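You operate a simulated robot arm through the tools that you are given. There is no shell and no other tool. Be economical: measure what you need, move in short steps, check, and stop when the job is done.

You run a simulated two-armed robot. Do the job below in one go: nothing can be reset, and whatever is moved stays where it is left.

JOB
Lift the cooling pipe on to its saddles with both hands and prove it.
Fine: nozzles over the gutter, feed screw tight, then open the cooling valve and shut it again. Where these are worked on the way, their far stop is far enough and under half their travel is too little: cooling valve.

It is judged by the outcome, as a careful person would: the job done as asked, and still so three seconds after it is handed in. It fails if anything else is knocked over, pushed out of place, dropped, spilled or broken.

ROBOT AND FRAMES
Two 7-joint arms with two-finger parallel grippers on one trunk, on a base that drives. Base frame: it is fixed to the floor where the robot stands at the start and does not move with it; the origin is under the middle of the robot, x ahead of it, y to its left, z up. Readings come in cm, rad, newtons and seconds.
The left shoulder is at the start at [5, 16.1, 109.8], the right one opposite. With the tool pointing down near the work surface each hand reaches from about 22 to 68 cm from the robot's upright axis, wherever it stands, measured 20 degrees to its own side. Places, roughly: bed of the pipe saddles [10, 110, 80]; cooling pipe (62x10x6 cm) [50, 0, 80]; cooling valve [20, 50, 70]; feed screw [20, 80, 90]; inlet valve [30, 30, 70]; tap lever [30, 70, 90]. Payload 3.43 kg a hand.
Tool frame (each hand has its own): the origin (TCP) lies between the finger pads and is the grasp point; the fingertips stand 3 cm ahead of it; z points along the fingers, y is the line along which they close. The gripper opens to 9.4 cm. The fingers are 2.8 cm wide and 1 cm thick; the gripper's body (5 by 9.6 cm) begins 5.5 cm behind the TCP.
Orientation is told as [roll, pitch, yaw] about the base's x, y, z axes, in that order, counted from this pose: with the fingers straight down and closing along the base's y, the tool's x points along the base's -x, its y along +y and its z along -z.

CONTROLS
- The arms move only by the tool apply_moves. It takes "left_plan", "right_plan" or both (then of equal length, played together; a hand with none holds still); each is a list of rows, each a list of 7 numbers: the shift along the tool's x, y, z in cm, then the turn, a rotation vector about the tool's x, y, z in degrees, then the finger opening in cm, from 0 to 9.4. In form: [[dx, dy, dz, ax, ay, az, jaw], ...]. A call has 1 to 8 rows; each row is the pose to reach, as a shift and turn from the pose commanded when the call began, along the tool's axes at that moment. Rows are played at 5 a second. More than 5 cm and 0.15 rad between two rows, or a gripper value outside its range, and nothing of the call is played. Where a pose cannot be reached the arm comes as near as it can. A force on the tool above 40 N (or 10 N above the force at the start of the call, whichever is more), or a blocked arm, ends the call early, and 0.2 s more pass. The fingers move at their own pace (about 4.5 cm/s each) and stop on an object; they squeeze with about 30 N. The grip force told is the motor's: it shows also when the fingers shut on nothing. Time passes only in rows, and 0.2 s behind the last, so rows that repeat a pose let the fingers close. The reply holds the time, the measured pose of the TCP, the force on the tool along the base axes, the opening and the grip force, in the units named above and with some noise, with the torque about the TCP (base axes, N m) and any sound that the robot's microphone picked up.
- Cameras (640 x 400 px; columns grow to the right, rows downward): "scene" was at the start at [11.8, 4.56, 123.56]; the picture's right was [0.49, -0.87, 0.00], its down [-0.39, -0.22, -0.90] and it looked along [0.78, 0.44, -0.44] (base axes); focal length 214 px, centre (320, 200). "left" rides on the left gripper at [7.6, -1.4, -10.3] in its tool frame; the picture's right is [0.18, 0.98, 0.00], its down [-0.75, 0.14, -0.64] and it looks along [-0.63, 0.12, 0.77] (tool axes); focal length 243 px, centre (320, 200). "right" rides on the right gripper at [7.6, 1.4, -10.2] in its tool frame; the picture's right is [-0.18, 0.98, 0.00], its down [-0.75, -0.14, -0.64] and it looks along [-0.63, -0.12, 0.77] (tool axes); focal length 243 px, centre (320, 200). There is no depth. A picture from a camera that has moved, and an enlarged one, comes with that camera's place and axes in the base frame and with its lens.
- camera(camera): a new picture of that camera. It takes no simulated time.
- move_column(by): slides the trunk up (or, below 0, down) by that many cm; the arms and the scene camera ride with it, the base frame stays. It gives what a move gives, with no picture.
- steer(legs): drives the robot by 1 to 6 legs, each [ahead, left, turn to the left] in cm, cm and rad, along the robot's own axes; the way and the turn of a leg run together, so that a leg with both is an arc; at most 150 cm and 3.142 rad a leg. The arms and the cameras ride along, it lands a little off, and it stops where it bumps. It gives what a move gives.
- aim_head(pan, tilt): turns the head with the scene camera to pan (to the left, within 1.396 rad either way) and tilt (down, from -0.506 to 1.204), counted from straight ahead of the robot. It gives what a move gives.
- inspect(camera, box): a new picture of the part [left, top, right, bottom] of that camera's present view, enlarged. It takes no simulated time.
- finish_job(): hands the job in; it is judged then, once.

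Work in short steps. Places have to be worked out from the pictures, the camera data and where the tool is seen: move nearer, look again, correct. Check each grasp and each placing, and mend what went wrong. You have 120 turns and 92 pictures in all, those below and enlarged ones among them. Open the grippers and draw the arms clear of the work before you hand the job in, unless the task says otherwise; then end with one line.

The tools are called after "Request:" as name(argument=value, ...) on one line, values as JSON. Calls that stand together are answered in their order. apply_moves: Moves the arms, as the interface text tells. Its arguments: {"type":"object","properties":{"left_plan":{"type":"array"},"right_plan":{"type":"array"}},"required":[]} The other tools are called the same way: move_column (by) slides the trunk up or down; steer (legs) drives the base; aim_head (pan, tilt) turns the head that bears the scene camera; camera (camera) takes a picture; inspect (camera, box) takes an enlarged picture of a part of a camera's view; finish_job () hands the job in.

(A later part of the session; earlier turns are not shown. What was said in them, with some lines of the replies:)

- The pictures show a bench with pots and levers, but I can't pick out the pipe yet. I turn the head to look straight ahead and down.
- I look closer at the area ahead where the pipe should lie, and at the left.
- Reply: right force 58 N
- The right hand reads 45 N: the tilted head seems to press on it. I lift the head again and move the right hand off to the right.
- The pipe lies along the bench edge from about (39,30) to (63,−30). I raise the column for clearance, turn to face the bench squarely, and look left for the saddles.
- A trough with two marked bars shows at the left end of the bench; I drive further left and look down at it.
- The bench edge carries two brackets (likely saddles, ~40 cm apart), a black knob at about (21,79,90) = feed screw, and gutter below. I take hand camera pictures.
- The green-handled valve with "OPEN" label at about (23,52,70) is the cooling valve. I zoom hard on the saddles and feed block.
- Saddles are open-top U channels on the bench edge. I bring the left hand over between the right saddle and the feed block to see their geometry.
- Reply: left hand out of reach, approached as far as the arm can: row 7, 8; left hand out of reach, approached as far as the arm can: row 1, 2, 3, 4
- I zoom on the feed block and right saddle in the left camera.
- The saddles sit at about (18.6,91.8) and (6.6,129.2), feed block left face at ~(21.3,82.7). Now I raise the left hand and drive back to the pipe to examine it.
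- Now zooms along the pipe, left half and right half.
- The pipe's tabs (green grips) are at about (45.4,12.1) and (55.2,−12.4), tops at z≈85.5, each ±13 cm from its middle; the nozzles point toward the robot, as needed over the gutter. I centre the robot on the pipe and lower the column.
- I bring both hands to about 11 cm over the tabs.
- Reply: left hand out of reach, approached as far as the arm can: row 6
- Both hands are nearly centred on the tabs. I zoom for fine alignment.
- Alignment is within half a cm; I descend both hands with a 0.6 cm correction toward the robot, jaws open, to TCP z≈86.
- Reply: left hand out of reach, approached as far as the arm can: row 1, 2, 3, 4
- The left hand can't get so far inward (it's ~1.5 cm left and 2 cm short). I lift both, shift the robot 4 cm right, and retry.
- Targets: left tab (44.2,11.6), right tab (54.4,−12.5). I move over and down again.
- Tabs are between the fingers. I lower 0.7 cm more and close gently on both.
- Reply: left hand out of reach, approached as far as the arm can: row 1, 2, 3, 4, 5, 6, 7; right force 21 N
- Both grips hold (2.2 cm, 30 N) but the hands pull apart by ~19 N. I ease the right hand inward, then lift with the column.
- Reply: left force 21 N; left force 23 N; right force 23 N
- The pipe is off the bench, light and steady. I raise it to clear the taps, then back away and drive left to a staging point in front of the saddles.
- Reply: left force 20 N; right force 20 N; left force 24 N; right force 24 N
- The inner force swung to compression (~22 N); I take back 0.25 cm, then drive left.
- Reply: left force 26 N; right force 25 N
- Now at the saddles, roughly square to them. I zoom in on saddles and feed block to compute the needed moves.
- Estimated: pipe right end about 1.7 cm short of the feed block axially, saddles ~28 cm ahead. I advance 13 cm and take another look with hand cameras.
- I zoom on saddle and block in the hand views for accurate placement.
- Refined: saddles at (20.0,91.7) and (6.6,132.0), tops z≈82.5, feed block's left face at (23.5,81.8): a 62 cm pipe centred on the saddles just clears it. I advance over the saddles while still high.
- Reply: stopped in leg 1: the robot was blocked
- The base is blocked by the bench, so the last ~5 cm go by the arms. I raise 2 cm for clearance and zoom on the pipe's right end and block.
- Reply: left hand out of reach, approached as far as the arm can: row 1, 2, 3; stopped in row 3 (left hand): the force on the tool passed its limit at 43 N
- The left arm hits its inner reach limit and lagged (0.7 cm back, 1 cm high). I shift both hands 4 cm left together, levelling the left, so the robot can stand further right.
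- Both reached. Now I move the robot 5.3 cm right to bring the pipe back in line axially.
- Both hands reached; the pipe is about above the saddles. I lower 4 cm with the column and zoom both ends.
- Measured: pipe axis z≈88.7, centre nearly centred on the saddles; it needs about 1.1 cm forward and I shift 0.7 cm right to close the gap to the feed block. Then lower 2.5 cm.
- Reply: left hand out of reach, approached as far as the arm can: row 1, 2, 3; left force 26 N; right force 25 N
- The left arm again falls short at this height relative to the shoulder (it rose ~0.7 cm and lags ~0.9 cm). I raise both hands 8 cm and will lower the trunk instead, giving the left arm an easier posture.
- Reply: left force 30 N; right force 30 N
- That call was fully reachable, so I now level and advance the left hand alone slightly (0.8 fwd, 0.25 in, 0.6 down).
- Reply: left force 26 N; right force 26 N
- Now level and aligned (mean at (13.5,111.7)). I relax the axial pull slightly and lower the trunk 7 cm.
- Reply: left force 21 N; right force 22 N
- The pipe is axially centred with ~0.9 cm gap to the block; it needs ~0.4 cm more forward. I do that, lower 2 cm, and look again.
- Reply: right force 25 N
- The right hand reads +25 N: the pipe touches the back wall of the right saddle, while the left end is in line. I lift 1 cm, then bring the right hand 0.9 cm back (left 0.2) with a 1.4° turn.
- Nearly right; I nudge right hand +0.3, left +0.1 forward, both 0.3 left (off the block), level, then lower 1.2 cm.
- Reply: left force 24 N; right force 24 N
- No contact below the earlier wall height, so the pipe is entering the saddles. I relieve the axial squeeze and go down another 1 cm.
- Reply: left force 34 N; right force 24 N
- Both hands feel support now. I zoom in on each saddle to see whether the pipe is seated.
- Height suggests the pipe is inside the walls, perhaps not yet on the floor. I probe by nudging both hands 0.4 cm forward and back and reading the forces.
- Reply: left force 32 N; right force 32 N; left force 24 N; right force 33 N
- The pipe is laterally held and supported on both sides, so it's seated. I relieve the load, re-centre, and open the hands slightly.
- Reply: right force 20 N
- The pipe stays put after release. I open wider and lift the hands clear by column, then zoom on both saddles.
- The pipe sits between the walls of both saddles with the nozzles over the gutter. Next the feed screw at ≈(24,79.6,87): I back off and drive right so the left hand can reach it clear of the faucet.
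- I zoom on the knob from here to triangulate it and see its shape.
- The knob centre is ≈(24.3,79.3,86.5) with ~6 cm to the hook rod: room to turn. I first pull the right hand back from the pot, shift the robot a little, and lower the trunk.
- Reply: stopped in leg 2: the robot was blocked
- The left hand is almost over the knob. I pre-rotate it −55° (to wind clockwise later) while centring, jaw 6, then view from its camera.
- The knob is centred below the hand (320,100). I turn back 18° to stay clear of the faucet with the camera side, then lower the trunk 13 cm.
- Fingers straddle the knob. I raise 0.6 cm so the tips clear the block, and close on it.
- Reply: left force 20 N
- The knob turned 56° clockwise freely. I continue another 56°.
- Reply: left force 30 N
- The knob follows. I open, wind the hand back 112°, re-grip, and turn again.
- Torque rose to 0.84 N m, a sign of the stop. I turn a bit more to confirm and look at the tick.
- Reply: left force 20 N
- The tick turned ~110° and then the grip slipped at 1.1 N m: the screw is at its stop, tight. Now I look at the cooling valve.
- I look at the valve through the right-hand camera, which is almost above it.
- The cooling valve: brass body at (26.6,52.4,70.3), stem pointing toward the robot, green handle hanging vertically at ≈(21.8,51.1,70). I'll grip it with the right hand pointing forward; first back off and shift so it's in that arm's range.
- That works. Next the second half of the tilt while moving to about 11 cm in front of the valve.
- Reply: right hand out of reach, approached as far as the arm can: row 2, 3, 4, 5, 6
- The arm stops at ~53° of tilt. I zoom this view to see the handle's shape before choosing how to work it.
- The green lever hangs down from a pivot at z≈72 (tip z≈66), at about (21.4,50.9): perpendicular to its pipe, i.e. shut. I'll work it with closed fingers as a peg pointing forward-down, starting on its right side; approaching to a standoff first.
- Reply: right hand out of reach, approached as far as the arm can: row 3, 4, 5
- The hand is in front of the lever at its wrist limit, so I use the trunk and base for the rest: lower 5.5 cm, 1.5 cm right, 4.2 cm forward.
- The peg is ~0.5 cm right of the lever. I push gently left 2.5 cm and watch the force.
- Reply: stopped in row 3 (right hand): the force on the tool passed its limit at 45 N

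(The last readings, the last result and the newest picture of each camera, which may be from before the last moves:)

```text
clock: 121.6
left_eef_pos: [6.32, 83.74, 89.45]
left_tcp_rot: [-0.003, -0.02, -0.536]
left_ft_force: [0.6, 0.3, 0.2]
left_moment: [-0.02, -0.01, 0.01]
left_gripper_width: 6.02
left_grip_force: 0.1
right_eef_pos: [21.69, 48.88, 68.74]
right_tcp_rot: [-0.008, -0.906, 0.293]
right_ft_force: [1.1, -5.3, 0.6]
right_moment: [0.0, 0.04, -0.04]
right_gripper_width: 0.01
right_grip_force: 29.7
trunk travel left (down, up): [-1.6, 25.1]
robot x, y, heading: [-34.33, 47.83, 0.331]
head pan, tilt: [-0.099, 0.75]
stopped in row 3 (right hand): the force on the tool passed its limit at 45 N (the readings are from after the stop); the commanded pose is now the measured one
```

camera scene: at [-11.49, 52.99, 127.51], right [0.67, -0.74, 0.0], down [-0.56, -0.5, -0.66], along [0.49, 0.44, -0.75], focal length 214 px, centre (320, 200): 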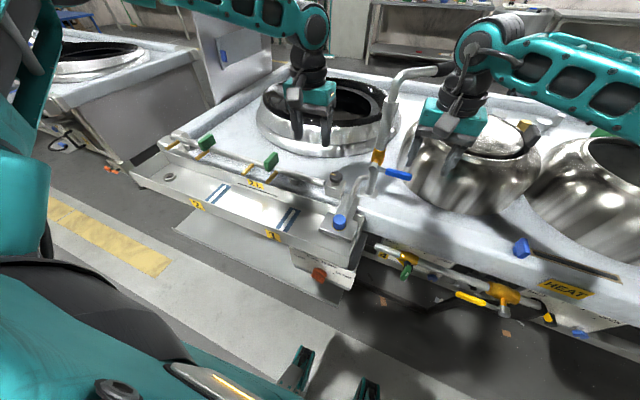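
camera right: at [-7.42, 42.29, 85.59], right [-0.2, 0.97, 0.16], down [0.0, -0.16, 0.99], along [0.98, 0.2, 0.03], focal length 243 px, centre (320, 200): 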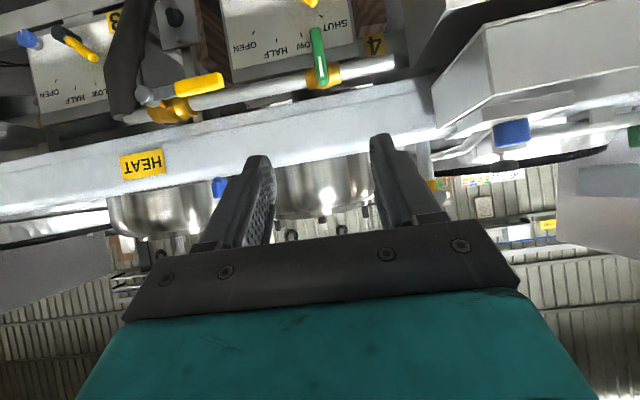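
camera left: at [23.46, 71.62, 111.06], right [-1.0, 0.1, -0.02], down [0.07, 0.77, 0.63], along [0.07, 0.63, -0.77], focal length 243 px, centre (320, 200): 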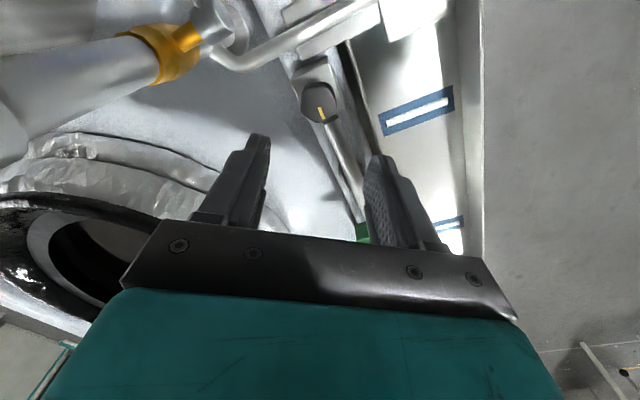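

Left is blocked: the shut stop is there, so it opens to the right. I back off, open the fingers to straddle the lever, and come in centred on it.

Request:
steer(legs=[[-5, 0, 0]])

Request:
apply_moves(right_plan=[[0, 0, 0, 0, 0, 0, 2], [0, 0, 0, 0, 0, 0, 4], [0, 0, 0, 0, 0, 0, 5.4], [0, 0, 0, 0, 0, 0, 5.4]])

Request:
steer(legs=[[0, 2, 0]])

Request:
camera(camera="right")

```text
clock: 122.5
left_eef_pos: [1.58, 82.21, 89.46]
left_tcp_rot: [-0.003, -0.018, -0.536]
left_ft_force: [0.2, 0.7, 0.0]
left_moment: [0.01, 0.0, 0.0]
left_gripper_width: 6.01
left_grip_force: 0.1
right_eef_pos: [16.61, 47.32, 68.77]
right_tcp_rot: [-0.005, -0.907, 0.294]
right_ft_force: [0.0, -0.4, -0.3]
right_moment: [0.04, 0.02, -0.03]
right_gripper_width: 0.0
right_grip_force: 29.8
trunk travel left (down, up): [-1.6, 25.1]
robot x, y, heading: [-39.24, 45.73, 0.333]
head pan, tilt: [-0.099, 0.75]
```

```text
clock: 123.5
left_eef_pos: [1.57, 82.15, 89.45]
left_tcp_rot: [-0.003, -0.02, -0.537]
left_ft_force: [-1.1, 0.2, -0.3]
left_moment: [-0.01, -0.02, -0.03]
left_gripper_width: 6.01
left_grip_force: 0.1
right_eef_pos: [16.69, 47.46, 68.9]
right_tcp_rot: [-0.003, -0.908, 0.293]
right_ft_force: [0.1, 0.0, 0.2]
right_moment: [0.02, 0.04, 0.02]
right_gripper_width: 5.39
right_grip_force: 0.0
trunk travel left (down, up): [-1.6, 25.1]
robot x, y, heading: [-38.94, 45.55, 0.334]
head pan, tilt: [-0.099, 0.75]
```

```text
clock: 124.4
left_eef_pos: [1.0, 83.89, 89.54]
left_tcp_rot: [-0.003, -0.02, -0.536]
left_ft_force: [-0.1, -0.6, 0.8]
left_moment: [0.0, -0.01, -0.03]
left_gripper_width: 5.99
left_grip_force: 0.1
right_eef_pos: [16.04, 49.18, 68.69]
right_tcp_rot: [-0.005, -0.908, 0.293]
right_ft_force: [0.2, -0.6, -0.1]
right_moment: [0.0, -0.03, 0.0]
right_gripper_width: 5.39
right_grip_force: 0.1
trunk travel left (down, up): [-1.6, 25.1]
robot x, y, heading: [-39.79, 47.61, 0.331]
head pan, tilt: [-0.099, 0.75]
```

```text
11 pictures are left
camera right: at [3.34, 46.87, 69.06], right [-0.17, 0.97, 0.14], down [0.0, -0.14, 0.99], along [0.98, 0.17, 0.03], focal length 243 px, centre (320, 200)
```

right: 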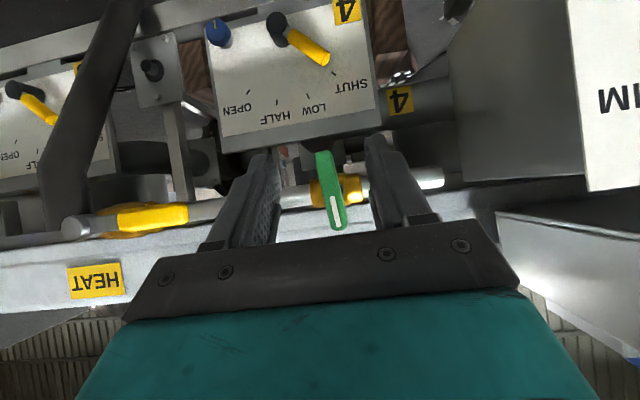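

The lever sits between the fingers. I move forward 5 cm, then push it right with the left finger.

Request:
steer(legs=[[5, 0, 0]])

Request:
apply_moves(right_plan=[[0, -0.7, 0, 0, 0, 0, 5.4], [0, -1.4, 0, 0, 0, 0, 5.4], [0, -2.1, 0, 0, 0, 0, 5.4], [0, -2.8, 0, 0, 0, 0, 5.4], [0, -3.5, 0, 0, 0, 0, 5.4], [0, -4.2, 0, 0, 0, 0, 5.4], [0, -4.9, 0, 0, 0, 0, 5.4], [0, -5.5, 0, 0, 0, 0, 5.4]])

Request:
camera(camera="right")

```text
clock: 125.3
left_eef_pos: [5.56, 85.59, 89.47]
left_tcp_rot: [-0.003, -0.017, -0.537]
left_ft_force: [0.2, 0.4, -0.3]
left_moment: [-0.02, -0.01, 0.01]
left_gripper_width: 5.96
left_grip_force: 0.2
right_eef_pos: [20.64, 50.86, 68.77]
right_tcp_rot: [-0.003, -0.907, 0.297]
right_ft_force: [0.9, -0.4, -0.5]
right_moment: [0.0, -0.01, 0.03]
right_gripper_width: 5.4
right_grip_force: 0.0
trunk travel left (down, up): [-1.6, 25.1]
robot x, y, heading: [-34.92, 49.07, 0.335]
head pan, tilt: [-0.099, 0.75]
```

```text
clock: 126.9
left_eef_pos: [5.47, 85.71, 89.61]
left_tcp_rot: [-0.005, -0.02, -0.536]
left_ft_force: [-0.2, 0.3, -0.3]
left_moment: [0.01, -0.02, 0.01]
left_gripper_width: 6.01
left_grip_force: 0.1
right_eef_pos: [21.19, 48.36, 69.28]
right_tcp_rot: [0.004, -0.875, 0.316]
right_ft_force: [-3.1, 13.4, -2.3]
right_moment: [-0.12, -0.08, 0.12]
right_gripper_width: 6.13
right_grip_force: 6.5
right hand out of reach, approached as far as the arm can: row 4, 5, 6, 7
trunk travel left (down, up): [-1.6, 25.1]
robot x, y, heading: [-35.18, 49.37, 0.33]
head pan, tilt: [-0.099, 0.75]
stopped in row 7 (right hand): the force on the tool passed its limit at 41 N (the readings are from after the stop); the commanded pose is now the measured one
```

```text
10 pictures are left
camera right: at [8.59, 45.67, 70.02], right [-0.2, 0.97, 0.14], down [0.03, -0.14, 0.99], along [0.98, 0.2, -0.01], focal length 243 px, centre (320, 200)
```

right: 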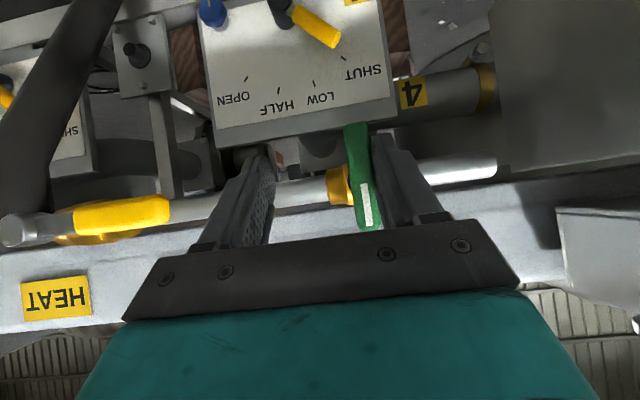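

Neither push moved it; from the perspective the pivot is more likely at the white mark (z≈70), so I pushed too near it. I unload, go ~2 cm lower onto the lever's tip, and push right again.

Request:
apply_moves(right_plan=[[0, 0.7, 0, 0, 0, 0, 5.4], [0, 1.2, 0, 0, 0, 0, 5.4]])

Request:
move_column(by=-1.5)

Request:
apply_moves(right_plan=[[1.0, 0, -0.2, 0, 0, 0, 5.4], [1.0, 0, -0.2, 0, 0, 0, 5.4]])

Request:
apply_moves(right_plan=[[0, -0.6, 0, 0, 0, 0, 5.4], [0, -1.2, 0, 0, 0, 0, 5.4], [0, -1.8, 0, 0, 0, 0, 5.4], [0, -2.4, 0, 0, 0, 0, 5.4], [0, -3, 0, 0, 0, 0, 5.4]])

```text
clock: 127.5
left_eef_pos: [5.47, 85.64, 89.49]
left_tcp_rot: [-0.004, -0.02, -0.533]
left_ft_force: [-0.1, 0.5, -0.6]
left_moment: [0.0, 0.02, -0.02]
left_gripper_width: 5.99
left_grip_force: 0.1
right_eef_pos: [21.09, 48.81, 69.38]
right_tcp_rot: [-0.003, -0.879, 0.307]
right_ft_force: [0.4, 1.1, 0.2]
right_moment: [-0.01, -0.02, 0.0]
right_gripper_width: 5.4
right_grip_force: 0.0
trunk travel left (down, up): [-1.6, 25.1]
robot x, y, heading: [-35.1, 49.29, 0.333]
head pan, tilt: [-0.099, 0.75]
```

```text
clock: 128.1
left_eef_pos: [5.53, 85.6, 88.06]
left_tcp_rot: [-0.002, -0.018, -0.534]
left_ft_force: [-0.1, 0.2, -0.2]
left_moment: [-0.03, 0.02, 0.0]
left_gripper_width: 6.01
left_grip_force: 0.0
right_eef_pos: [20.98, 48.99, 67.84]
right_tcp_rot: [-0.001, -0.877, 0.308]
right_ft_force: [0.8, -1.0, 0.0]
right_moment: [0.0, 0.02, 0.01]
right_gripper_width: 5.42
right_grip_force: 0.1
trunk travel left (down, up): [-0.1, 26.6]
robot x, y, heading: [-35.27, 48.93, 0.335]
head pan, tilt: [-0.099, 0.75]
```

```text
clock: 128.7
left_eef_pos: [5.47, 85.65, 88.07]
left_tcp_rot: [-0.003, -0.018, -0.535]
left_ft_force: [0.1, -0.3, 0.0]
left_moment: [0.01, 0.0, 0.02]
left_gripper_width: 6.0
left_grip_force: 0.0
right_eef_pos: [20.33, 48.82, 67.28]
right_tcp_rot: [0.0, -0.877, 0.309]
right_ft_force: [0.5, 0.4, 0.8]
right_moment: [0.01, -0.01, -0.03]
right_gripper_width: 5.41
right_grip_force: 0.0
trunk travel left (down, up): [-0.1, 26.6]
robot x, y, heading: [-35.23, 49.22, 0.334]
head pan, tilt: [-0.099, 0.75]
```

```text
clock: 129.9
left_eef_pos: [5.51, 85.69, 87.96]
left_tcp_rot: [-0.004, -0.018, -0.534]
left_ft_force: [0.1, -0.1, -0.1]
left_moment: [0.0, 0.05, 0.0]
left_gripper_width: 6.0
left_grip_force: 0.0
right_eef_pos: [20.61, 47.51, 67.48]
right_tcp_rot: [-0.005, -0.866, 0.311]
right_ft_force: [-14.3, 5.7, -12.5]
right_moment: [-0.56, 0.19, 0.44]
right_gripper_width: 5.95
right_grip_force: 5.1
right hand out of reach, approached as far as the arm can: row 2, 3, 4, 5
trunk travel left (down, up): [-0.1, 26.6]
robot x, y, heading: [-35.06, 49.3, 0.335]
head pan, tilt: [-0.099, 0.75]
```

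Arm reach is marginal, but the lever seems to have shifted a bit. I push right by the base in a small step and check the force and picture.

Request:
steer(legs=[[0, -1.2, 0]])

Request:
camera(camera="right")

```text
clock: 130.7
left_eef_pos: [5.86, 84.42, 88.06]
left_tcp_rot: [-0.001, -0.02, -0.535]
left_ft_force: [0.0, 0.5, -0.5]
left_moment: [-0.02, 0.01, 0.02]
left_gripper_width: 6.0
left_grip_force: 0.0
right_eef_pos: [21.37, 46.15, 67.74]
right_tcp_rot: [-0.005, -0.872, 0.302]
right_ft_force: [-9.2, -4.5, -6.6]
right_moment: [-0.32, -0.01, 0.11]
right_gripper_width: 5.3
right_grip_force: 0.0
trunk travel left (down, up): [-0.1, 26.6]
robot x, y, heading: [-34.62, 48.26, 0.33]
head pan, tilt: [-0.099, 0.75]
```

```text
9 pictures are left
camera right: at [8.78, 43.74, 68.45], right [-0.18, 0.97, 0.14], down [0.03, -0.13, 0.99], along [0.98, 0.18, -0.01], focal length 243 px, centre (320, 200)
```

right: 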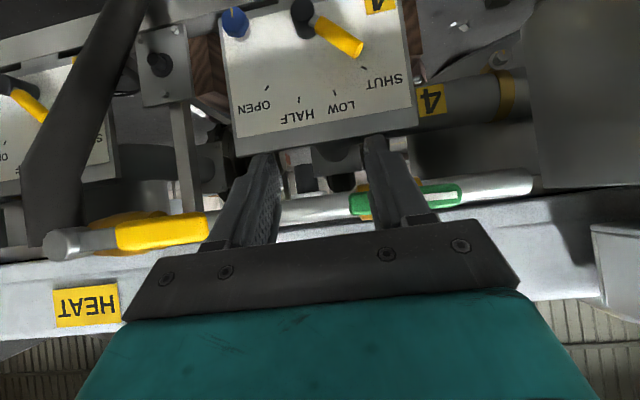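

The green lever now lies parallel to its pipe: open at the far stop. I check the nozzles with the head camera.

Request:
aim_head(pan=0.6, tilt=0.55)

Request:
camera(camera="scene")

```text
clock: 131.8
left_eef_pos: [5.91, 84.46, 88.09]
left_tcp_rot: [-0.003, -0.019, -0.535]
left_ft_force: [0.3, 0.3, -0.5]
left_moment: [0.03, 0.03, -0.01]
left_gripper_width: 5.99
left_grip_force: 0.1
right_eef_pos: [21.56, 46.25, 67.72]
right_tcp_rot: [-0.006, -0.873, 0.305]
right_ft_force: [-0.5, 0.0, 0.8]
right_moment: [0.02, 0.01, 0.02]
right_gripper_width: 5.39
right_grip_force: 0.1
trunk travel left (down, up): [-0.1, 26.6]
robot x, y, heading: [-34.76, 47.6, 0.332]
head pan, tilt: [0.6, 0.55]
```

```text
8 pictures are left
camera scene: at [-25.8, 56.61, 110.35], right [0.8, -0.6, 0.0], down [-0.31, -0.42, -0.85], along [0.51, 0.68, -0.52], focal length 214 px, centre (320, 200)
```

scene: 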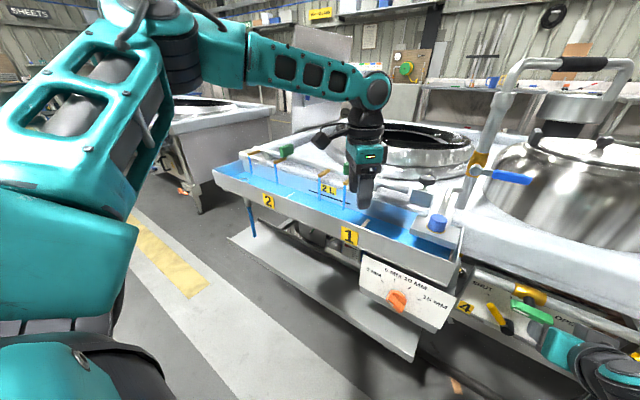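

Water streams from all nozzles into the gutter: the valve is open and it works. Now shut it promptly: slide the left finger under the lever's left half, raise, then push it upright.

Request:
steer(legs=[[0, 3.4, 0], [0.8, 0, 0]])

Request:
move_column(by=3.3)

Request:
camera(camera="right")

```text
clock: 133.1
left_eef_pos: [5.53, 87.98, 88.07]
left_tcp_rot: [-0.002, -0.019, -0.536]
left_ft_force: [-0.3, 0.6, 0.3]
left_moment: [0.0, 0.0, -0.01]
left_gripper_width: 6.01
left_grip_force: 0.1
right_eef_pos: [21.02, 49.6, 67.43]
right_tcp_rot: [-0.007, -0.867, 0.308]
right_ft_force: [-13.0, -2.9, -11.0]
right_moment: [-0.18, -0.07, 0.56]
right_gripper_width: 5.4
right_grip_force: 0.6
trunk travel left (down, up): [-0.1, 26.6]
robot x, y, heading: [-35.18, 51.42, 0.337]
head pan, tilt: [0.6, 0.55]
```

```text
clock: 133.9
left_eef_pos: [5.57, 87.97, 91.28]
left_tcp_rot: [-0.003, -0.019, -0.535]
left_ft_force: [0.6, -0.1, 0.6]
left_moment: [0.0, -0.03, 0.03]
left_gripper_width: 6.01
left_grip_force: 0.0
right_eef_pos: [21.04, 49.73, 70.93]
right_tcp_rot: [-0.007, -0.871, 0.306]
right_ft_force: [-0.9, 0.5, 0.7]
right_moment: [-0.02, 0.03, 0.0]
right_gripper_width: 5.41
right_grip_force: 0.6
trunk travel left (down, up): [-3.4, 23.3]
robot x, y, heading: [-35.09, 51.37, 0.329]
head pan, tilt: [0.6, 0.55]
```

```text
7 pictures are left
camera right: at [8.39, 47.18, 71.73], right [-0.18, 0.97, 0.14], down [0.03, -0.13, 0.99], along [0.98, 0.18, -0.01], focal length 243 px, centre (320, 200)
```

right: 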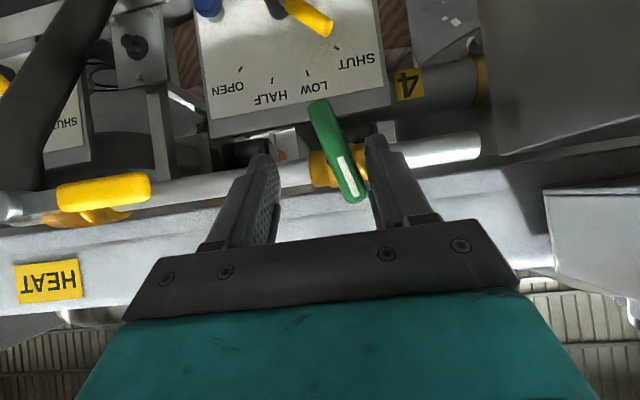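

The lever is back to about 12° from vertical. I push its upper end right with the left finger until the stop.

Request:
apply_moves(right_plan=[[0, -0.5, 0, 0, 0, 0, 5.4], [0, -1.0, 0, 0, 0, 0, 5.4], [0, -1.5, 0, 0, 0, 0, 5.4], [0, -2.0, 0, 0, 0, 0, 5.4], [0, -2.5, 0, 0, 0, 0, 5.4]])

Request:
camera(camera="right")

```text
clock: 135.1
left_eef_pos: [5.61, 88.02, 91.3]
left_tcp_rot: [-0.004, -0.02, -0.535]
left_ft_force: [0.2, 0.3, 0.6]
left_moment: [-0.01, 0.0, 0.01]
left_gripper_width: 6.0
left_grip_force: 0.1
right_eef_pos: [21.17, 48.31, 70.95]
right_tcp_rot: [-0.003, -0.855, 0.311]
right_ft_force: [-13.9, 15.0, -5.1]
right_moment: [0.09, 0.02, 0.68]
right_gripper_width: 6.47
right_grip_force: 10.1
right hand out of reach, approached as far as the arm can: row 3, 4, 5
trunk travel left (down, up): [-3.4, 23.3]
robot x, y, heading: [-34.97, 51.38, 0.334]
head pan, tilt: [0.6, 0.55]
```

```text
6 pictures are left
camera right: at [8.64, 45.66, 71.8], right [-0.18, 0.97, 0.14], down [0.05, -0.13, 0.99], along [0.98, 0.19, -0.02], focal length 243 px, centre (320, 200)
```

right: 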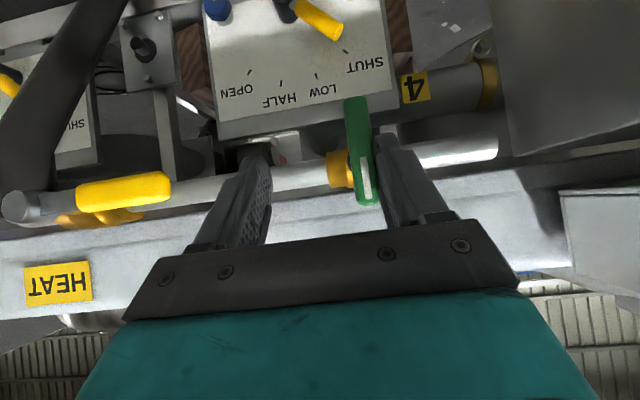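

The lever is upright as at the start and pressing on its stop. I release it, back straight out, and check the water.

Request:
apply_moves(right_plan=[[0, 0.6, 0, 0, 0, 0, 6.5], [0, 1.0, 0, 0, 0, 0, 6.5]])

Request:
steer(legs=[[-15, 0, 0]])

Request:
camera(camera="scene")

```text
clock: 135.7
left_eef_pos: [5.51, 87.96, 91.37]
left_tcp_rot: [-0.002, -0.019, -0.537]
left_ft_force: [0.3, 1.0, 0.1]
left_moment: [0.02, -0.02, 0.01]
left_gripper_width: 5.99
left_grip_force: 0.1
right_eef_pos: [21.58, 48.82, 71.15]
right_tcp_rot: [-0.012, -0.872, 0.305]
right_ft_force: [-0.2, 0.2, -0.1]
right_moment: [0.01, 0.0, 0.02]
right_gripper_width: 6.52
right_grip_force: 0.1
trunk travel left (down, up): [-3.4, 23.3]
robot x, y, heading: [-35.06, 51.53, 0.334]
head pan, tilt: [0.6, 0.55]
```

```text
clock: 137.0
left_eef_pos: [-8.72, 83.05, 91.22]
left_tcp_rot: [-0.001, -0.019, -0.531]
left_ft_force: [-0.3, -0.3, 0.2]
left_moment: [0.0, 0.01, 0.02]
left_gripper_width: 5.99
left_grip_force: 0.1
right_eef_pos: [7.01, 44.06, 71.01]
right_tcp_rot: [-0.007, -0.865, 0.31]
right_ft_force: [-0.8, 0.5, 0.0]
right_moment: [0.0, 0.02, -0.02]
right_gripper_width: 6.49
right_grip_force: 0.1
trunk travel left (down, up): [-3.4, 23.3]
robot x, y, heading: [-49.22, 46.55, 0.335]
head pan, tilt: [0.6, 0.55]
```

```text
5 pictures are left
camera scene: at [-40.4, 55.18, 113.66], right [0.8, -0.59, 0.0], down [-0.31, -0.42, -0.85], along [0.51, 0.69, -0.52], focal length 214 px, centre (320, 200)
```

scene: 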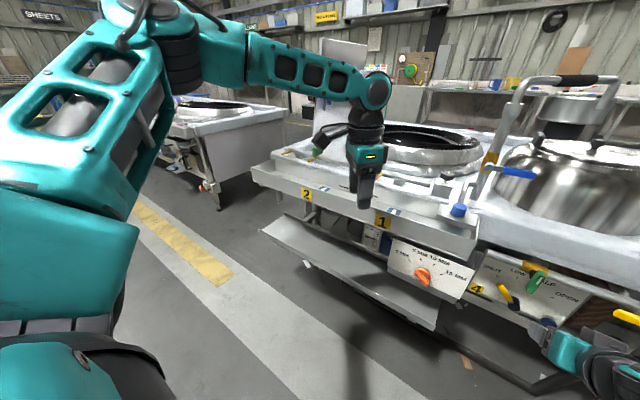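

The water has stopped. I zoom to confirm the lever position and the pipe on its saddles.

Request:
inspect(camera="scene", box=[470, 240, 600, 321])

Request:
inspect(camera="scene", box=[240, 120, 480, 270])

```text
4.92 times, centred on (535, 280) of scene
camera zoom: at [-40.4, 55.18, 113.66], right [0.8, -0.59, 0.0], down [-0.31, -0.42, -0.85], along [0.51, 0.69, -0.52], focal length 1056 px, centre (-738, -196)
```

zoom: 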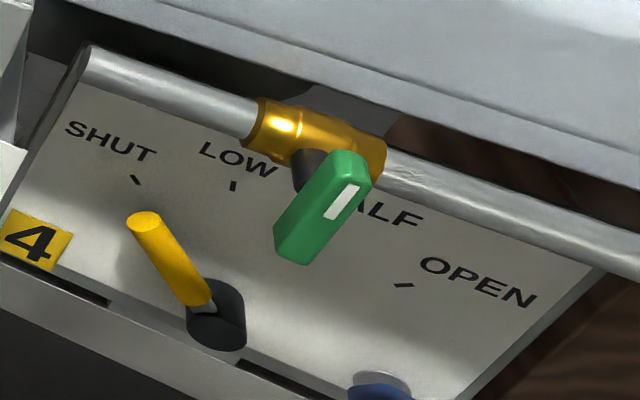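

```text
2.67 times, centred on (360, 195) of scene
camera zoom: at [-40.4, 55.18, 113.66], right [0.8, -0.59, 0.0], down [-0.31, -0.42, -0.85], along [0.51, 0.69, -0.52], focal length 572 px, centre (213, 213)
```

zoom: 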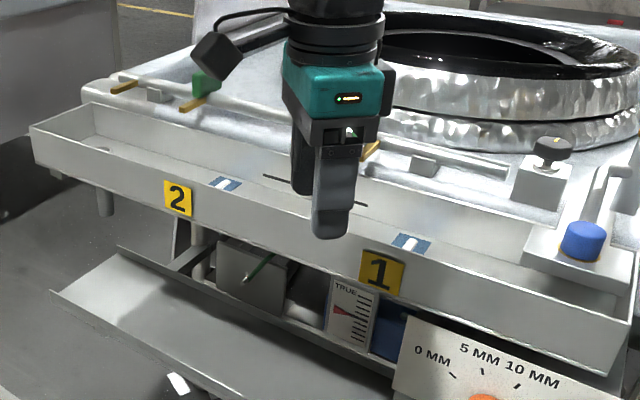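

The lever stands shut, the pipe rests in both saddles with its nozzles over the gutter. I open the grippers and back away further.

Request:
steer(legs=[[-20, 0, 0]])

Request:
apply_moves(left_plan=[[0, 0, -2, 0, 0, 0, 9.4], [0, 0, -4, 0, 0, 0, 9.4], [0, 0, -4, 0, 0, 0, 9.4]], right_plan=[[0, 0, -2, 0, 0, 0, 9.4], [0, 0, -4, 0, 0, 0, 9.4], [0, 0, -4, 0, 0, 0, 9.4]])

Request:
camera(camera="scene")

```text
clock: 138.6
left_eef_pos: [-27.5, 76.72, 91.31]
left_tcp_rot: [-0.005, -0.02, -0.53]
left_ft_force: [0.1, 0.6, 0.4]
left_moment: [0.01, -0.02, -0.02]
left_gripper_width: 5.98
left_grip_force: 0.1
right_eef_pos: [-11.51, 37.86, 70.99]
right_tcp_rot: [-0.006, -0.864, 0.309]
right_ft_force: [0.5, -0.3, 0.1]
right_moment: [0.04, -0.01, 0.0]
right_gripper_width: 6.5
right_grip_force: 0.1
trunk travel left (down, up): [-3.4, 23.3]
robot x, y, heading: [-67.93, 40.1, 0.332]
head pan, tilt: [0.6, 0.55]
```

```text
clock: 139.4
left_eef_pos: [-27.59, 76.66, 95.23]
left_tcp_rot: [-0.003, -0.021, -0.53]
left_ft_force: [0.4, -0.3, -0.3]
left_moment: [0.0, 0.02, -0.03]
left_gripper_width: 9.38
left_grip_force: 0.0
right_eef_pos: [-14.46, 36.88, 73.48]
right_tcp_rot: [-0.007, -0.866, 0.31]
right_ft_force: [-0.5, -0.1, 0.6]
right_moment: [0.0, 0.02, -0.06]
right_gripper_width: 9.39
right_grip_force: 0.1
trunk travel left (down, up): [-3.4, 23.3]
robot x, y, heading: [-67.85, 40.19, 0.341]
head pan, tilt: [0.6, 0.55]
```

```text
2 pictures are left
camera scene: at [-59.05, 48.72, 113.65], right [0.81, -0.59, 0.0], down [-0.31, -0.42, -0.85], along [0.51, 0.69, -0.52], focal length 214 px, centre (320, 200)
```

scene: 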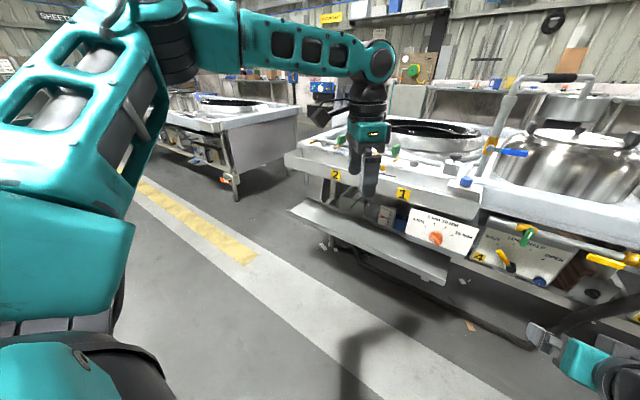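

Everything is in place: pipe seated, screw tight, valve shut, no water running, arms clear. I hand the job in.

Request:
finish_job()

```text
The job is handed in.
```

The cooling pipe is seated on both saddles with its nozzles over the gutter. The feed screw was turned clockwise to its stop. The cooling valve was opened to its far stop, water ran from the nozzles into the gutter, and the valve is shut again with the water stopped.
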